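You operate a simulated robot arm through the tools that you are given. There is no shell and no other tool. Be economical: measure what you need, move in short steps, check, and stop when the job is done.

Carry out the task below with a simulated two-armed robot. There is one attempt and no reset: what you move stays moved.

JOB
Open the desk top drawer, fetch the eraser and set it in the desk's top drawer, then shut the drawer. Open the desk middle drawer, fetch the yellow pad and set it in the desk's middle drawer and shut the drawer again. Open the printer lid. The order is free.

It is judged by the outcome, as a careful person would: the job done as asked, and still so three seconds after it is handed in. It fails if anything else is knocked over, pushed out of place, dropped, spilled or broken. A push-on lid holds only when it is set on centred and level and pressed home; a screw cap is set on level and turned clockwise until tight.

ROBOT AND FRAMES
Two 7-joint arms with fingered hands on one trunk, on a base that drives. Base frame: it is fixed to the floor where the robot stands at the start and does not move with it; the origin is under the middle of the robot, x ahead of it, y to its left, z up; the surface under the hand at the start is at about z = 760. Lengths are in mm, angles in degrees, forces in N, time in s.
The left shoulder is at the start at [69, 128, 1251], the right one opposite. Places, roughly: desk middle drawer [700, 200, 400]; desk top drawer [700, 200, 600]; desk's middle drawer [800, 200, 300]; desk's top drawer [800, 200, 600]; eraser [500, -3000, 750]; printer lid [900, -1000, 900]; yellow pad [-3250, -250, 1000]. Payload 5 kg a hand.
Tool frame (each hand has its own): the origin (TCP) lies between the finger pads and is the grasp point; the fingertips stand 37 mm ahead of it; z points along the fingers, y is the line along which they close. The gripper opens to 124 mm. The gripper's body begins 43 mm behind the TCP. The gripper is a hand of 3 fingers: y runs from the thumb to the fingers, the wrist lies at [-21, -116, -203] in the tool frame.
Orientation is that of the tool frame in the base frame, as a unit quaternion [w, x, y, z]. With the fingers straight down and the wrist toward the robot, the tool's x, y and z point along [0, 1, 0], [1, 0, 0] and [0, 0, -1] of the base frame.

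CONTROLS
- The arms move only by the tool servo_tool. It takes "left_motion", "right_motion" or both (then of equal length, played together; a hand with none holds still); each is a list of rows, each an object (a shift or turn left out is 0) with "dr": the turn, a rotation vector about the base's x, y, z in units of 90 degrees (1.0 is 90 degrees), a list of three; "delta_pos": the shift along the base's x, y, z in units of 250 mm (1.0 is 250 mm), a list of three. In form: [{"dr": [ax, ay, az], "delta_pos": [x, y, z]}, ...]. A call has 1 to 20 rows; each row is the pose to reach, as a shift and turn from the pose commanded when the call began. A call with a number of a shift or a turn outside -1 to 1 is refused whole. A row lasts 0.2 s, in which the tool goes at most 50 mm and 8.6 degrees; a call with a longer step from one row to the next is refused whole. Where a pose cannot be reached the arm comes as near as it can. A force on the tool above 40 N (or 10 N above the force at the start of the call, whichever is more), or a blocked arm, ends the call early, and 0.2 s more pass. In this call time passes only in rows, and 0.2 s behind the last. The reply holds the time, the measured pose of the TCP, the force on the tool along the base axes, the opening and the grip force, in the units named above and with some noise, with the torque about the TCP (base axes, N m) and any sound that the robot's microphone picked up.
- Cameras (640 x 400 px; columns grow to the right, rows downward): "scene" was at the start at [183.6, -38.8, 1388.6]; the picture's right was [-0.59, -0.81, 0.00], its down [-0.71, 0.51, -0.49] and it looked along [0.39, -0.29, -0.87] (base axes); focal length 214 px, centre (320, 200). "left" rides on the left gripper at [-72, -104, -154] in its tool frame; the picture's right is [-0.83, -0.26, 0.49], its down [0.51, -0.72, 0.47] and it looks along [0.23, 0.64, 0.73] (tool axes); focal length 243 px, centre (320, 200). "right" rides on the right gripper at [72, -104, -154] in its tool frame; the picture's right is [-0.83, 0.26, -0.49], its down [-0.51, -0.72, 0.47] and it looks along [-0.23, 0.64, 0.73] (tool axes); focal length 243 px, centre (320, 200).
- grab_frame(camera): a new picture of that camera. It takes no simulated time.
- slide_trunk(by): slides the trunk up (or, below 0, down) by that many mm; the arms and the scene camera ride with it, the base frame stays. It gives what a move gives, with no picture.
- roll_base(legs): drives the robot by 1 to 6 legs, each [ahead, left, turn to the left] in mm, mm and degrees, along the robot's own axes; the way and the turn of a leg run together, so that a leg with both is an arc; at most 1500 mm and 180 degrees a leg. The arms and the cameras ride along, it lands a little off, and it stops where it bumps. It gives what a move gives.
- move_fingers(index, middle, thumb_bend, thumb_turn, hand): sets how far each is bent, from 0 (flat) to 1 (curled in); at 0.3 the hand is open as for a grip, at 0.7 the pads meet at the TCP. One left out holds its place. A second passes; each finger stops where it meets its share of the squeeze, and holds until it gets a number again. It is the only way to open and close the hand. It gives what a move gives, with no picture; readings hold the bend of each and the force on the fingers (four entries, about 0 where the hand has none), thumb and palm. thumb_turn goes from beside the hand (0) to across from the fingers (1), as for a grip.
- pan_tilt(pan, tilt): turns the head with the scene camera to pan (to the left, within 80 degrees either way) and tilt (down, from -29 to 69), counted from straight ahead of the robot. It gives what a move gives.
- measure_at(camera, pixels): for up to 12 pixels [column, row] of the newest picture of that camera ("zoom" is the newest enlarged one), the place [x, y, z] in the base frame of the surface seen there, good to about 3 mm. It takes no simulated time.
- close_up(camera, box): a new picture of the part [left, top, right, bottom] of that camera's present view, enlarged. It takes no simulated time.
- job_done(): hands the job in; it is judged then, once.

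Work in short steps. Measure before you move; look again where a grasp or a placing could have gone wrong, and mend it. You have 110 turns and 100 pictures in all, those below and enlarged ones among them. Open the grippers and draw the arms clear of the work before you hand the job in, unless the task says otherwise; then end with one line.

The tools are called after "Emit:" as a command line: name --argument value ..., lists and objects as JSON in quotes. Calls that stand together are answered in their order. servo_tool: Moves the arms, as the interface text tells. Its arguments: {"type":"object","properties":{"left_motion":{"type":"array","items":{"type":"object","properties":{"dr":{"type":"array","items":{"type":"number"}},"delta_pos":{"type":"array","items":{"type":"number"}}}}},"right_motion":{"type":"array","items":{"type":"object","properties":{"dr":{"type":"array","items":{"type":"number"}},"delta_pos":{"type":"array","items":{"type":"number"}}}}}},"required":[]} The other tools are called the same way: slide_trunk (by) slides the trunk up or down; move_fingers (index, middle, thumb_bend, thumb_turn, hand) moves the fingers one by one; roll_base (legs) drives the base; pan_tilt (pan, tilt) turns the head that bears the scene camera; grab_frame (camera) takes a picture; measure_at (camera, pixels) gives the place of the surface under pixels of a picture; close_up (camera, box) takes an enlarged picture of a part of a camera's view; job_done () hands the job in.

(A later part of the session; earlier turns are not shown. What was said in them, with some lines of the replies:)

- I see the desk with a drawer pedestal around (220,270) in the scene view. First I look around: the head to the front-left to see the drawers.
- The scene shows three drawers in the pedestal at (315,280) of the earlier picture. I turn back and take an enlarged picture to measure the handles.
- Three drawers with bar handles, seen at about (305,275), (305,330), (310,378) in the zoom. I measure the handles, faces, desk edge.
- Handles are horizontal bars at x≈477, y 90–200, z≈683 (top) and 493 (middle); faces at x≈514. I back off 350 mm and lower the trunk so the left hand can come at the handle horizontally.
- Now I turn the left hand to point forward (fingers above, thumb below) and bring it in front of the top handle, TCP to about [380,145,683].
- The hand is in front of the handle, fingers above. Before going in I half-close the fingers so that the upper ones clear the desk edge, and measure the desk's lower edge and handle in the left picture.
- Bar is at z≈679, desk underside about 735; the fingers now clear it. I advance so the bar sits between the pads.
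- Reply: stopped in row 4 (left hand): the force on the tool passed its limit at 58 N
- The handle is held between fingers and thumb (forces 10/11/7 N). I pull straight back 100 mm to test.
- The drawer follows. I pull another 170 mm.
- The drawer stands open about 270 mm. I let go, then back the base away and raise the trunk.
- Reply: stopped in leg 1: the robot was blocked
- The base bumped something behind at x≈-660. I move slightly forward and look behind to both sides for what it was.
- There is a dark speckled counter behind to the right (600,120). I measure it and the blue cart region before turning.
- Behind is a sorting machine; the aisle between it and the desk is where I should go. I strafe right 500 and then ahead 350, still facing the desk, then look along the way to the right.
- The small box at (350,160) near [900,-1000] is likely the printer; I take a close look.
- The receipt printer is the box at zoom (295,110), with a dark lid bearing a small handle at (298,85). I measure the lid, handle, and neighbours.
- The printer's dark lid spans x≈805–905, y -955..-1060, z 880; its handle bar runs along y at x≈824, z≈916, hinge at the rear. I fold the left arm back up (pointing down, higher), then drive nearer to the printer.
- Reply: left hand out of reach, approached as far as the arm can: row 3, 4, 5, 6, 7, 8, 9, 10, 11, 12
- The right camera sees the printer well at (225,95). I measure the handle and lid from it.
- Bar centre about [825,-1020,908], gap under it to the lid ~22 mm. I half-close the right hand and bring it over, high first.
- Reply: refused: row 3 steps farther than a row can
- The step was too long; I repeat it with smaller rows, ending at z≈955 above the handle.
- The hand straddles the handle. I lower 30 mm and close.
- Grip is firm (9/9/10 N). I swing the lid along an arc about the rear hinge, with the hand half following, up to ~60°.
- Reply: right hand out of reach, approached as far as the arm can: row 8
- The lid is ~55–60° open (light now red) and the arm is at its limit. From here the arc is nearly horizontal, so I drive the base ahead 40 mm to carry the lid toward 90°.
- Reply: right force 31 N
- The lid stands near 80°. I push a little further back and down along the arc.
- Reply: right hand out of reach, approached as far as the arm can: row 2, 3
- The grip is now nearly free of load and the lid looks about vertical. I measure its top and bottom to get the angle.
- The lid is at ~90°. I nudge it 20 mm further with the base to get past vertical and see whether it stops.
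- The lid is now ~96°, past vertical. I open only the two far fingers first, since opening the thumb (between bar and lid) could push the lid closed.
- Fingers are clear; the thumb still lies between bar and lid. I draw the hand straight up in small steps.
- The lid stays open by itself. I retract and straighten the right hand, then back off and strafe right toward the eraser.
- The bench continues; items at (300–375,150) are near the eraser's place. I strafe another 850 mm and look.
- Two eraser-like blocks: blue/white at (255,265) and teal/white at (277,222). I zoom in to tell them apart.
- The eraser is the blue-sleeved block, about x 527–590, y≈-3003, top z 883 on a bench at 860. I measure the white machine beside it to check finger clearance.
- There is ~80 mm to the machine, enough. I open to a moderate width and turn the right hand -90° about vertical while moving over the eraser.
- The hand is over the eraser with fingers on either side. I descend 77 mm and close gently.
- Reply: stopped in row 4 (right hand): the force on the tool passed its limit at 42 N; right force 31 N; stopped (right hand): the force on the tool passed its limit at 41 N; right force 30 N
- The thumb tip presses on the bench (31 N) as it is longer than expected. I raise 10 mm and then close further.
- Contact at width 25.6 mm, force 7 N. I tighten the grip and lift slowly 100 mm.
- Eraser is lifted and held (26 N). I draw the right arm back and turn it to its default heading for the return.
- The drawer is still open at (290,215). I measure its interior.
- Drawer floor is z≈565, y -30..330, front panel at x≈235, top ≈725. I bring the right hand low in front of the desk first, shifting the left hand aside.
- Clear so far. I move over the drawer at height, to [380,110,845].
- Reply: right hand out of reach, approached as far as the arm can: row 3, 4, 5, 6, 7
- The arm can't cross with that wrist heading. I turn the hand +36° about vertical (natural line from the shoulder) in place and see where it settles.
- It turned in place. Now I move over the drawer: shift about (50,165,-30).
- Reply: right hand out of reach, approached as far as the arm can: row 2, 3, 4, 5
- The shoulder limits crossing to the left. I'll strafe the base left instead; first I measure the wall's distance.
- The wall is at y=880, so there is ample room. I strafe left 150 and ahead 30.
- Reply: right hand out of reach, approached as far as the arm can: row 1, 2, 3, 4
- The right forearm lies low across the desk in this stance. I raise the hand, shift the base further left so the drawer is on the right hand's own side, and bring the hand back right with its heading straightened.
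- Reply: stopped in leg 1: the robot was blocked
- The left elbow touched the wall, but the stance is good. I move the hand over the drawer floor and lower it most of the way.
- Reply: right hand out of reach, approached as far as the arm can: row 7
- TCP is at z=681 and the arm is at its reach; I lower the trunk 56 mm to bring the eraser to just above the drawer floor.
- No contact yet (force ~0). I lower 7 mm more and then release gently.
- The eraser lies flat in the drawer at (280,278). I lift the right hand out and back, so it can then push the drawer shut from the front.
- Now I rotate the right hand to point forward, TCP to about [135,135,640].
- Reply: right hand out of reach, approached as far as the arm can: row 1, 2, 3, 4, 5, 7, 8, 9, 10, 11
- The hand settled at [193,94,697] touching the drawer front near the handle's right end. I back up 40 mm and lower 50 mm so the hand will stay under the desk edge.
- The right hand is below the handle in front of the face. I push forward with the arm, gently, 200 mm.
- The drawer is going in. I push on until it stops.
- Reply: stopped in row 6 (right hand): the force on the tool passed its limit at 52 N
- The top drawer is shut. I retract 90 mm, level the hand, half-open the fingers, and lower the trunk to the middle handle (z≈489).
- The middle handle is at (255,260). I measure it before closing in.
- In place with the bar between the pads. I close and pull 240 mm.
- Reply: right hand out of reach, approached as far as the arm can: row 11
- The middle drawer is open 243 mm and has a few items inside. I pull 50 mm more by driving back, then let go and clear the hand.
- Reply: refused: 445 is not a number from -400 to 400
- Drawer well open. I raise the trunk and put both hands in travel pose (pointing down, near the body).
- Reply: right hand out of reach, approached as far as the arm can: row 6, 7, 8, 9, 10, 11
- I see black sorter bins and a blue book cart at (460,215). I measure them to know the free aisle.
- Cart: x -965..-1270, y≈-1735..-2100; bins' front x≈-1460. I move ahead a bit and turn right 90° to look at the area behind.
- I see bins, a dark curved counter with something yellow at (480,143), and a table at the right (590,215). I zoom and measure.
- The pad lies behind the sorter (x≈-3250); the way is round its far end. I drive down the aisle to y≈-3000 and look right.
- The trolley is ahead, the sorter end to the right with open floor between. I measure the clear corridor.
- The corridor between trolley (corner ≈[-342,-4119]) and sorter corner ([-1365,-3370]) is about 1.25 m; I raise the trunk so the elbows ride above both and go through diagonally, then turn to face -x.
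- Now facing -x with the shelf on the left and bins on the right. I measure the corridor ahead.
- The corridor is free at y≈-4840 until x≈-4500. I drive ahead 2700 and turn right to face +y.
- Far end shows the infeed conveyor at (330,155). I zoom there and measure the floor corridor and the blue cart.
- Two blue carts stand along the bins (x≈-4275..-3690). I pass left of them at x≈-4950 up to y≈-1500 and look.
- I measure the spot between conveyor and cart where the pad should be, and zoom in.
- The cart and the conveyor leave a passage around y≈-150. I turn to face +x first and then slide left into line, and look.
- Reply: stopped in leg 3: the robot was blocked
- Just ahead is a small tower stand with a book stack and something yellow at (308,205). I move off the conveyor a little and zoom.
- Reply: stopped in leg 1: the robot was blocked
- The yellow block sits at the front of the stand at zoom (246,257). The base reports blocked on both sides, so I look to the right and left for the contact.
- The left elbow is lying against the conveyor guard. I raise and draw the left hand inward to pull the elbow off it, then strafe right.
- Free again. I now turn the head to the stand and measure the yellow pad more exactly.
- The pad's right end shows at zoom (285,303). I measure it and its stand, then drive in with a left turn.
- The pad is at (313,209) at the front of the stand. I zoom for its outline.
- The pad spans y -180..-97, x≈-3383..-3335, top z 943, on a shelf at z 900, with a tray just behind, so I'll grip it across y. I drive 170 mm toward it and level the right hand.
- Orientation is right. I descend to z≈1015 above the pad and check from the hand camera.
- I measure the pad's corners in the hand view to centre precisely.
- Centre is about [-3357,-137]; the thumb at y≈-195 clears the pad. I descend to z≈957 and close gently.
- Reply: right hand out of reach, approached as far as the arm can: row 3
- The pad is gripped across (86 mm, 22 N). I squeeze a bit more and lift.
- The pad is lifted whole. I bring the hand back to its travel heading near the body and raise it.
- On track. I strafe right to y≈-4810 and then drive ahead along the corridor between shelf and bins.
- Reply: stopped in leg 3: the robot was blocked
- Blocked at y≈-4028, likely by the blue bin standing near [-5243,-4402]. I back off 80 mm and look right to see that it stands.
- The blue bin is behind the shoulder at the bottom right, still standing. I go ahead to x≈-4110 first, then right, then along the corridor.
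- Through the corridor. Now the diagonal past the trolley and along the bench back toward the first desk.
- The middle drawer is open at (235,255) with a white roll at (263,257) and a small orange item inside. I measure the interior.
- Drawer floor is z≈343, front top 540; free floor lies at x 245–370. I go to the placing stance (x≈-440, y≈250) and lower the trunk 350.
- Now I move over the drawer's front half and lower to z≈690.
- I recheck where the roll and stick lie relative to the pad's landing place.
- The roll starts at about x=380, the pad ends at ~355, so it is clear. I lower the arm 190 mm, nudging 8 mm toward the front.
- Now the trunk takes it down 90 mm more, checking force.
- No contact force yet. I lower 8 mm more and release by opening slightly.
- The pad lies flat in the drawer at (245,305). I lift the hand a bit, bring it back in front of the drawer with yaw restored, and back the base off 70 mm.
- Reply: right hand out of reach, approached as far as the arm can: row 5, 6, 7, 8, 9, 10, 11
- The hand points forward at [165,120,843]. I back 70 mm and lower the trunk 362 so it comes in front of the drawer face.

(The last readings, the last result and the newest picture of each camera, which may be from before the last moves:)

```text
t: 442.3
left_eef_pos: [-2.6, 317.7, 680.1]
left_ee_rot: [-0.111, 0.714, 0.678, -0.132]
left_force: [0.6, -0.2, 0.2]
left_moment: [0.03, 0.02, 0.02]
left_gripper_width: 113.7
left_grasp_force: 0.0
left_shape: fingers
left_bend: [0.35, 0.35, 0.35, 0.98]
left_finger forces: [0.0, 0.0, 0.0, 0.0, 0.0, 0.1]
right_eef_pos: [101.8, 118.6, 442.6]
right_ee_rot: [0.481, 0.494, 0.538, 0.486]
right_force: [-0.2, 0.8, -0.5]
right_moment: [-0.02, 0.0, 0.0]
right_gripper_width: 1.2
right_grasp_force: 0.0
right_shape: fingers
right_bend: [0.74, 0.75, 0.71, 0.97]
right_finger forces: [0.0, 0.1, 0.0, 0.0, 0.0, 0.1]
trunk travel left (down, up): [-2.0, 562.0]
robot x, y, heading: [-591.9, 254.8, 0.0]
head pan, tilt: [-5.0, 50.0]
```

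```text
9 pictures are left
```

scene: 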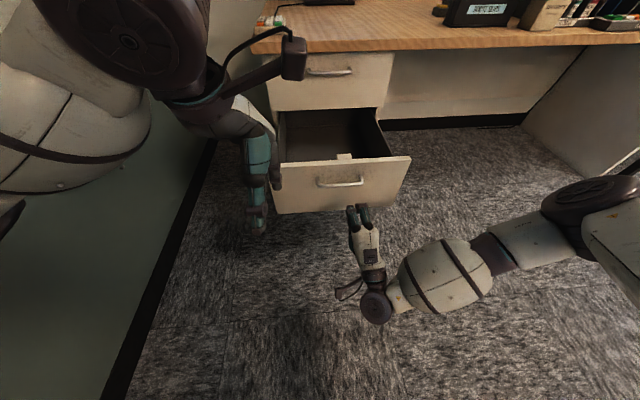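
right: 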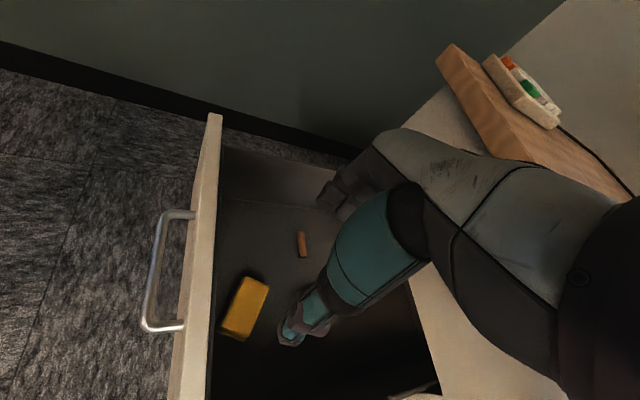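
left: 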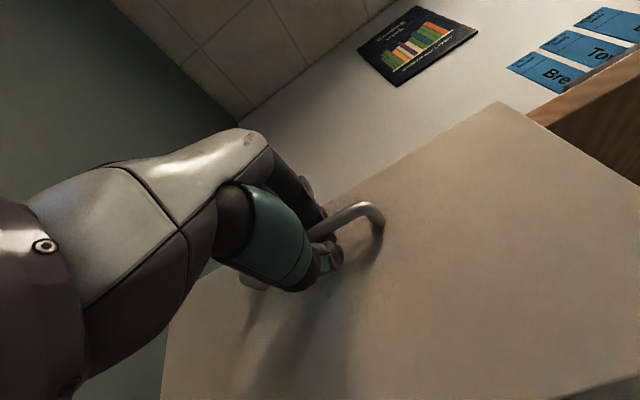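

The hand is in front of the face below the handle. I push with the arm 220 mm, then see.

Emit:
servo_tool --right_motion '[{"delta_pos": [0.08, 0.02, 0]}, {"delta_pos": [0.16, 0.04, 0]}, {"delta_pos": [0.24, 0.06, 0]}, {"delta_pos": [0.32, 0.08, 0]}, {"delta_pos": [0.4, 0.08, 0]}, {"delta_pos": [0.48, 0.08, 0]}, {"delta_pos": [0.56, 0.08, 0]}, {"delta_pos": [0.64, 0.08, 0]}, {"delta_pos": [0.72, 0.08, 0]}, {"delta_pos": [0.8, 0.08, 0]}, {"delta_pos": [0.88, 0.08, 0]}]'

Emit:
roll_base --legs '[[100, 0, 0]]'

Emit:
grab_frame --camera "scene"

```text
t: 444.7
left_eef_pos: [-3.3, 317.4, 680.0]
left_ee_rot: [-0.111, 0.713, 0.679, -0.132]
left_force: [-0.2, 0.1, 1.2]
left_moment: [-0.02, -0.01, -0.01]
left_gripper_width: 113.9
left_grasp_force: 0.1
left_shape: fingers
left_bend: [0.35, 0.35, 0.35, 0.98]
left_finger forces: [0.0, 0.1, 0.0, 0.1, 0.0, 0.1]
right_eef_pos: [322.6, 139.7, 443.8]
right_ee_rot: [0.481, 0.493, 0.537, 0.487]
right_force: [-0.7, 0.3, -0.6]
right_moment: [0.02, -0.01, -0.01]
right_gripper_width: 1.3
right_grasp_force: 0.3
right_shape: fingers
right_bend: [0.74, 0.75, 0.71, 0.97]
right_finger forces: [0.0, 0.5, 0.1, 0.0, 0.0, 0.1]
trunk travel left (down, up): [-2.0, 562.0]
robot x, y, heading: [-591.3, 257.4, -0.2]
head pan, tilt: [-5.0, 50.0]
```

```text
t: 445.8
left_eef_pos: [97.6, 318.5, 681.1]
left_ee_rot: [-0.111, 0.714, 0.678, -0.132]
left_force: [0.1, -0.1, 0.2]
left_moment: [0.03, 0.03, 0.01]
left_gripper_width: 113.9
left_grasp_force: 0.1
left_shape: fingers
left_bend: [0.35, 0.35, 0.35, 0.98]
left_finger forces: [0.0, 0.0, 0.1, 0.0, 0.0, 0.0]
right_eef_pos: [420.9, 139.8, 442.9]
right_ee_rot: [0.481, 0.495, 0.538, 0.484]
right_force: [1.0, 0.0, -0.4]
right_moment: [0.04, 0.01, -0.01]
right_gripper_width: 1.0
right_grasp_force: 0.1
right_shape: fingers
right_bend: [0.74, 0.75, 0.71, 0.97]
right_finger forces: [0.0, 0.1, 0.1, 0.0, 0.1, 0.1]
trunk travel left (down, up): [-2.0, 562.0]
robot x, y, heading: [-493.2, 256.9, 0.0]
head pan, tilt: [-5.0, 50.0]
```

```text
8 pictures are left
```

scene: 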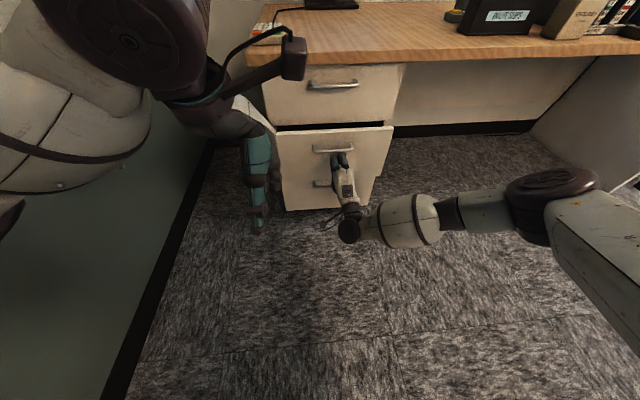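

Nearly shut. I push the last ~55 mm with the arm until it stops.

Emit:
servo_tool --right_motion '[{"delta_pos": [0.06, 0, 0]}, {"delta_pos": [0.12, 0, 0]}, {"delta_pos": [0.17, 0, 0]}, {"delta_pos": [0.21, 0, 0]}, {"delta_pos": [0.25, 0, 0]}, {"delta_pos": [0.29, 0, 0]}]'

Emit:
close_up --camera "scene" --box '[230, 40, 430, 230]'

```text
t: 447.1
left_eef_pos: [96.1, 317.1, 681.2]
left_ee_rot: [-0.111, 0.714, 0.678, -0.131]
left_force: [-0.7, 0.4, -0.7]
left_moment: [0.0, -0.01, 0.02]
left_gripper_width: 113.9
left_grasp_force: 0.0
left_shape: fingers
left_bend: [0.35, 0.35, 0.35, 0.98]
left_finger forces: [0.1, 0.0, 0.0, 0.1, 0.0, 0.1]
right_eef_pos: [467.1, 123.2, 452.4]
right_ee_rot: [0.477, 0.494, 0.543, 0.483]
right_force: [-11.9, 0.2, -8.6]
right_moment: [0.11, -0.27, -0.17]
right_gripper_width: 1.4
right_grasp_force: 7.2
right_shape: fingers
right_bend: [0.74, 0.76, 0.7, 0.97]
right_finger forces: [0.0, 14.9, 0.1, 0.0, 0.0, 0.0]
right hand out of reach, approached as far as the arm can: row 1, 2, 3, 4, 5, 6
trunk travel left (down, up): [-2.0, 562.0]
robot x, y, heading: [-490.4, 258.6, -0.4]
head pan, tilt: [-5.0, 50.0]
stopped in row 6 (right hand): the force on the tool passed its limit at 47 N (the readings are from after the stop); the commanded pose is now the measured one
```

```text
2.11 times, centred on (330, 135) of scene
```

zoom: 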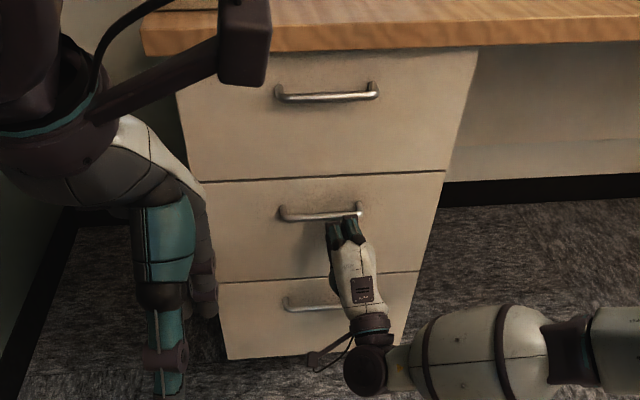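

Both drawers look flush. I confirm by measuring faces, and then retract the arm and back off.

Emit:
measure_at --camera "zoom" --pixels '[[230, 150], [430, 150], [250, 240], [410, 250], [240, 300], [325, 97]]'

Emit:
servo_tool --right_motion '[{"delta_pos": [-0.12, 0, 0]}, {"delta_pos": [-0.28, 0, 0]}, {"delta_pos": [-0.44, 0, 0]}, {"delta_pos": [-0.56, 0, 0]}]'

Emit:
roll_base --legs '[[-80, -40, 0]]'

Emit:
slide_trunk --by 400

Emit:
move_fingers --hand "right" --index 0.3 --middle 0.3 --thumb_bend 0.3

Emit:
pan_tilt --pan -20 --tilt 35

Emit:
grab_frame --camera "scene"

```text
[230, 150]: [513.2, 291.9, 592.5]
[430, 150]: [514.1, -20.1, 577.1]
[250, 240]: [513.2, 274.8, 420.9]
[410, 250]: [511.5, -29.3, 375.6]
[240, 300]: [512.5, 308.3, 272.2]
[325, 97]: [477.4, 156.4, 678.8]
```

```text
t: 448.1
left_eef_pos: [95.1, 318.0, 681.2]
left_ee_rot: [-0.111, 0.714, 0.679, -0.132]
left_force: [-0.8, 0.1, -0.4]
left_moment: [0.0, -0.01, 0.01]
left_gripper_width: 113.8
left_grasp_force: 0.0
left_shape: fingers
left_bend: [0.35, 0.35, 0.35, 0.98]
left_finger forces: [0.0, 0.0, 0.0, 0.1, 0.1, 0.0]
right_eef_pos: [328.9, 123.2, 455.9]
right_ee_rot: [0.479, 0.494, 0.541, 0.484]
right_force: [0.8, 0.4, -0.9]
right_moment: [0.04, -0.05, 0.0]
right_gripper_width: 1.4
right_grasp_force: 0.0
right_shape: fingers
right_bend: [0.74, 0.75, 0.7, 0.97]
right_finger forces: [0.1, 0.1, 0.0, 0.0, 0.0, 0.0]
trunk travel left (down, up): [-2.0, 562.0]
robot x, y, heading: [-490.9, 257.6, -0.2]
head pan, tilt: [-5.0, 50.0]
```

```text
t: 449.2
left_eef_pos: [17.2, 277.3, 681.6]
left_ee_rot: [-0.11, 0.714, 0.679, -0.131]
left_force: [-0.9, 1.1, -0.3]
left_moment: [-0.01, -0.05, 0.02]
left_gripper_width: 113.5
left_grasp_force: 0.2
left_shape: fingers
left_bend: [0.35, 0.35, 0.35, 0.98]
left_finger forces: [0.0, 0.0, 0.0, 0.0, 0.1, 0.0]
right_eef_pos: [250.7, 83.6, 455.9]
right_ee_rot: [0.479, 0.494, 0.54, 0.484]
right_force: [-0.4, -0.5, -0.5]
right_moment: [-0.03, 0.03, 0.01]
right_gripper_width: 1.3
right_grasp_force: 0.0
right_shape: fingers
right_bend: [0.74, 0.75, 0.7, 0.97]
right_finger forces: [0.1, 0.1, 0.0, 0.0, 0.0, 0.0]
trunk travel left (down, up): [-2.0, 562.0]
robot x, y, heading: [-568.0, 219.0, 0.0]
head pan, tilt: [-5.0, 50.0]
```

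```text
t: 453.1
left_eef_pos: [16.4, 277.5, 1081.4]
left_ee_rot: [-0.111, 0.714, 0.679, -0.132]
left_force: [0.9, -0.4, 0.2]
left_moment: [0.02, 0.02, 0.01]
left_gripper_width: 113.8
left_grasp_force: 0.1
left_shape: fingers
left_bend: [0.35, 0.35, 0.35, 0.98]
left_finger forces: [0.0, 0.0, 0.0, 0.1, 0.0, 0.1]
right_eef_pos: [263.5, 82.8, 982.7]
right_ee_rot: [0.525, 0.448, 0.496, 0.527]
right_force: [1.1, -0.1, 0.1]
right_moment: [-0.03, 0.0, 0.03]
right_gripper_width: 1.3
right_grasp_force: 0.1
right_shape: fingers
right_bend: [0.74, 0.75, 0.7, 0.97]
right_finger forces: [0.1, 0.0, 0.0, 0.1, 0.0, 0.0]
trunk travel left (down, up): [-402.0, 162.0]
robot x, y, heading: [-573.2, 216.0, -0.0]
head pan, tilt: [-5.0, 50.0]
```

```text
t: 454.1
left_eef_pos: [16.7, 279.7, 1082.3]
left_ee_rot: [-0.111, 0.714, 0.679, -0.132]
left_force: [0.3, 0.5, -0.5]
left_moment: [-0.02, 0.0, 0.0]
left_gripper_width: 113.8
left_grasp_force: 0.1
left_shape: fingers
left_bend: [0.35, 0.35, 0.35, 0.98]
left_finger forces: [0.1, 0.0, 0.0, 0.0, 0.1, 0.1]
right_eef_pos: [264.7, 82.8, 982.8]
right_ee_rot: [0.526, 0.448, 0.495, 0.526]
right_force: [-0.3, -0.1, -0.6]
right_moment: [-0.02, 0.01, 0.01]
right_gripper_width: 128.1
right_grasp_force: 0.0
right_shape: fingers
right_bend: [0.3, 0.3, 0.3, 0.97]
right_finger forces: [0.0, 0.0, 0.0, 0.0, 0.1, 0.0]
trunk travel left (down, up): [-402.0, 162.0]
robot x, y, heading: [-570.1, 218.1, -0.2]
head pan, tilt: [-5.0, 50.0]
```

```text
t: 454.8
left_eef_pos: [17.3, 277.3, 1080.6]
left_ee_rot: [-0.111, 0.714, 0.678, -0.131]
left_force: [-0.5, -0.3, -1.6]
left_moment: [0.0, 0.04, 0.02]
left_gripper_width: 113.8
left_grasp_force: 0.0
left_shape: fingers
left_bend: [0.35, 0.35, 0.35, 0.98]
left_finger forces: [0.0, 0.0, 0.0, 0.1, 0.0, 0.1]
right_eef_pos: [264.4, 83.5, 983.5]
right_ee_rot: [0.526, 0.447, 0.496, 0.527]
right_force: [-1.4, 0.5, 0.0]
right_moment: [-0.03, 0.01, -0.02]
right_gripper_width: 128.2
right_grasp_force: 0.1
right_shape: fingers
right_bend: [0.3, 0.3, 0.3, 0.97]
right_finger forces: [0.0, 0.1, 0.0, 0.0, 0.0, 0.0]
trunk travel left (down, up): [-402.0, 162.0]
robot x, y, heading: [-569.8, 216.7, 0.1]
head pan, tilt: [-20.0, 35.0]
```

```text
6 pictures are left
```

scene: 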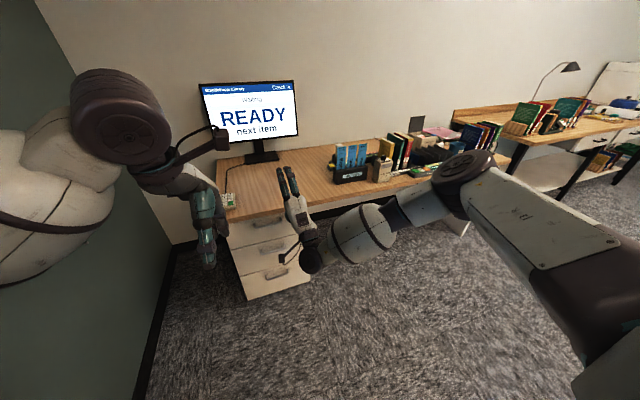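

The drawer faces measure flush at x≈513, and the printer lid still stands open at (415,125). Both hands are open and clear of the desk, and nothing on it looks disturbed, so I hand in.

Emit:
job_done

```text
The job is handed in.
```

The job is handed in: the eraser is in the shut top drawer, the yellow pad is in the shut middle drawer, and the printer lid stands open.
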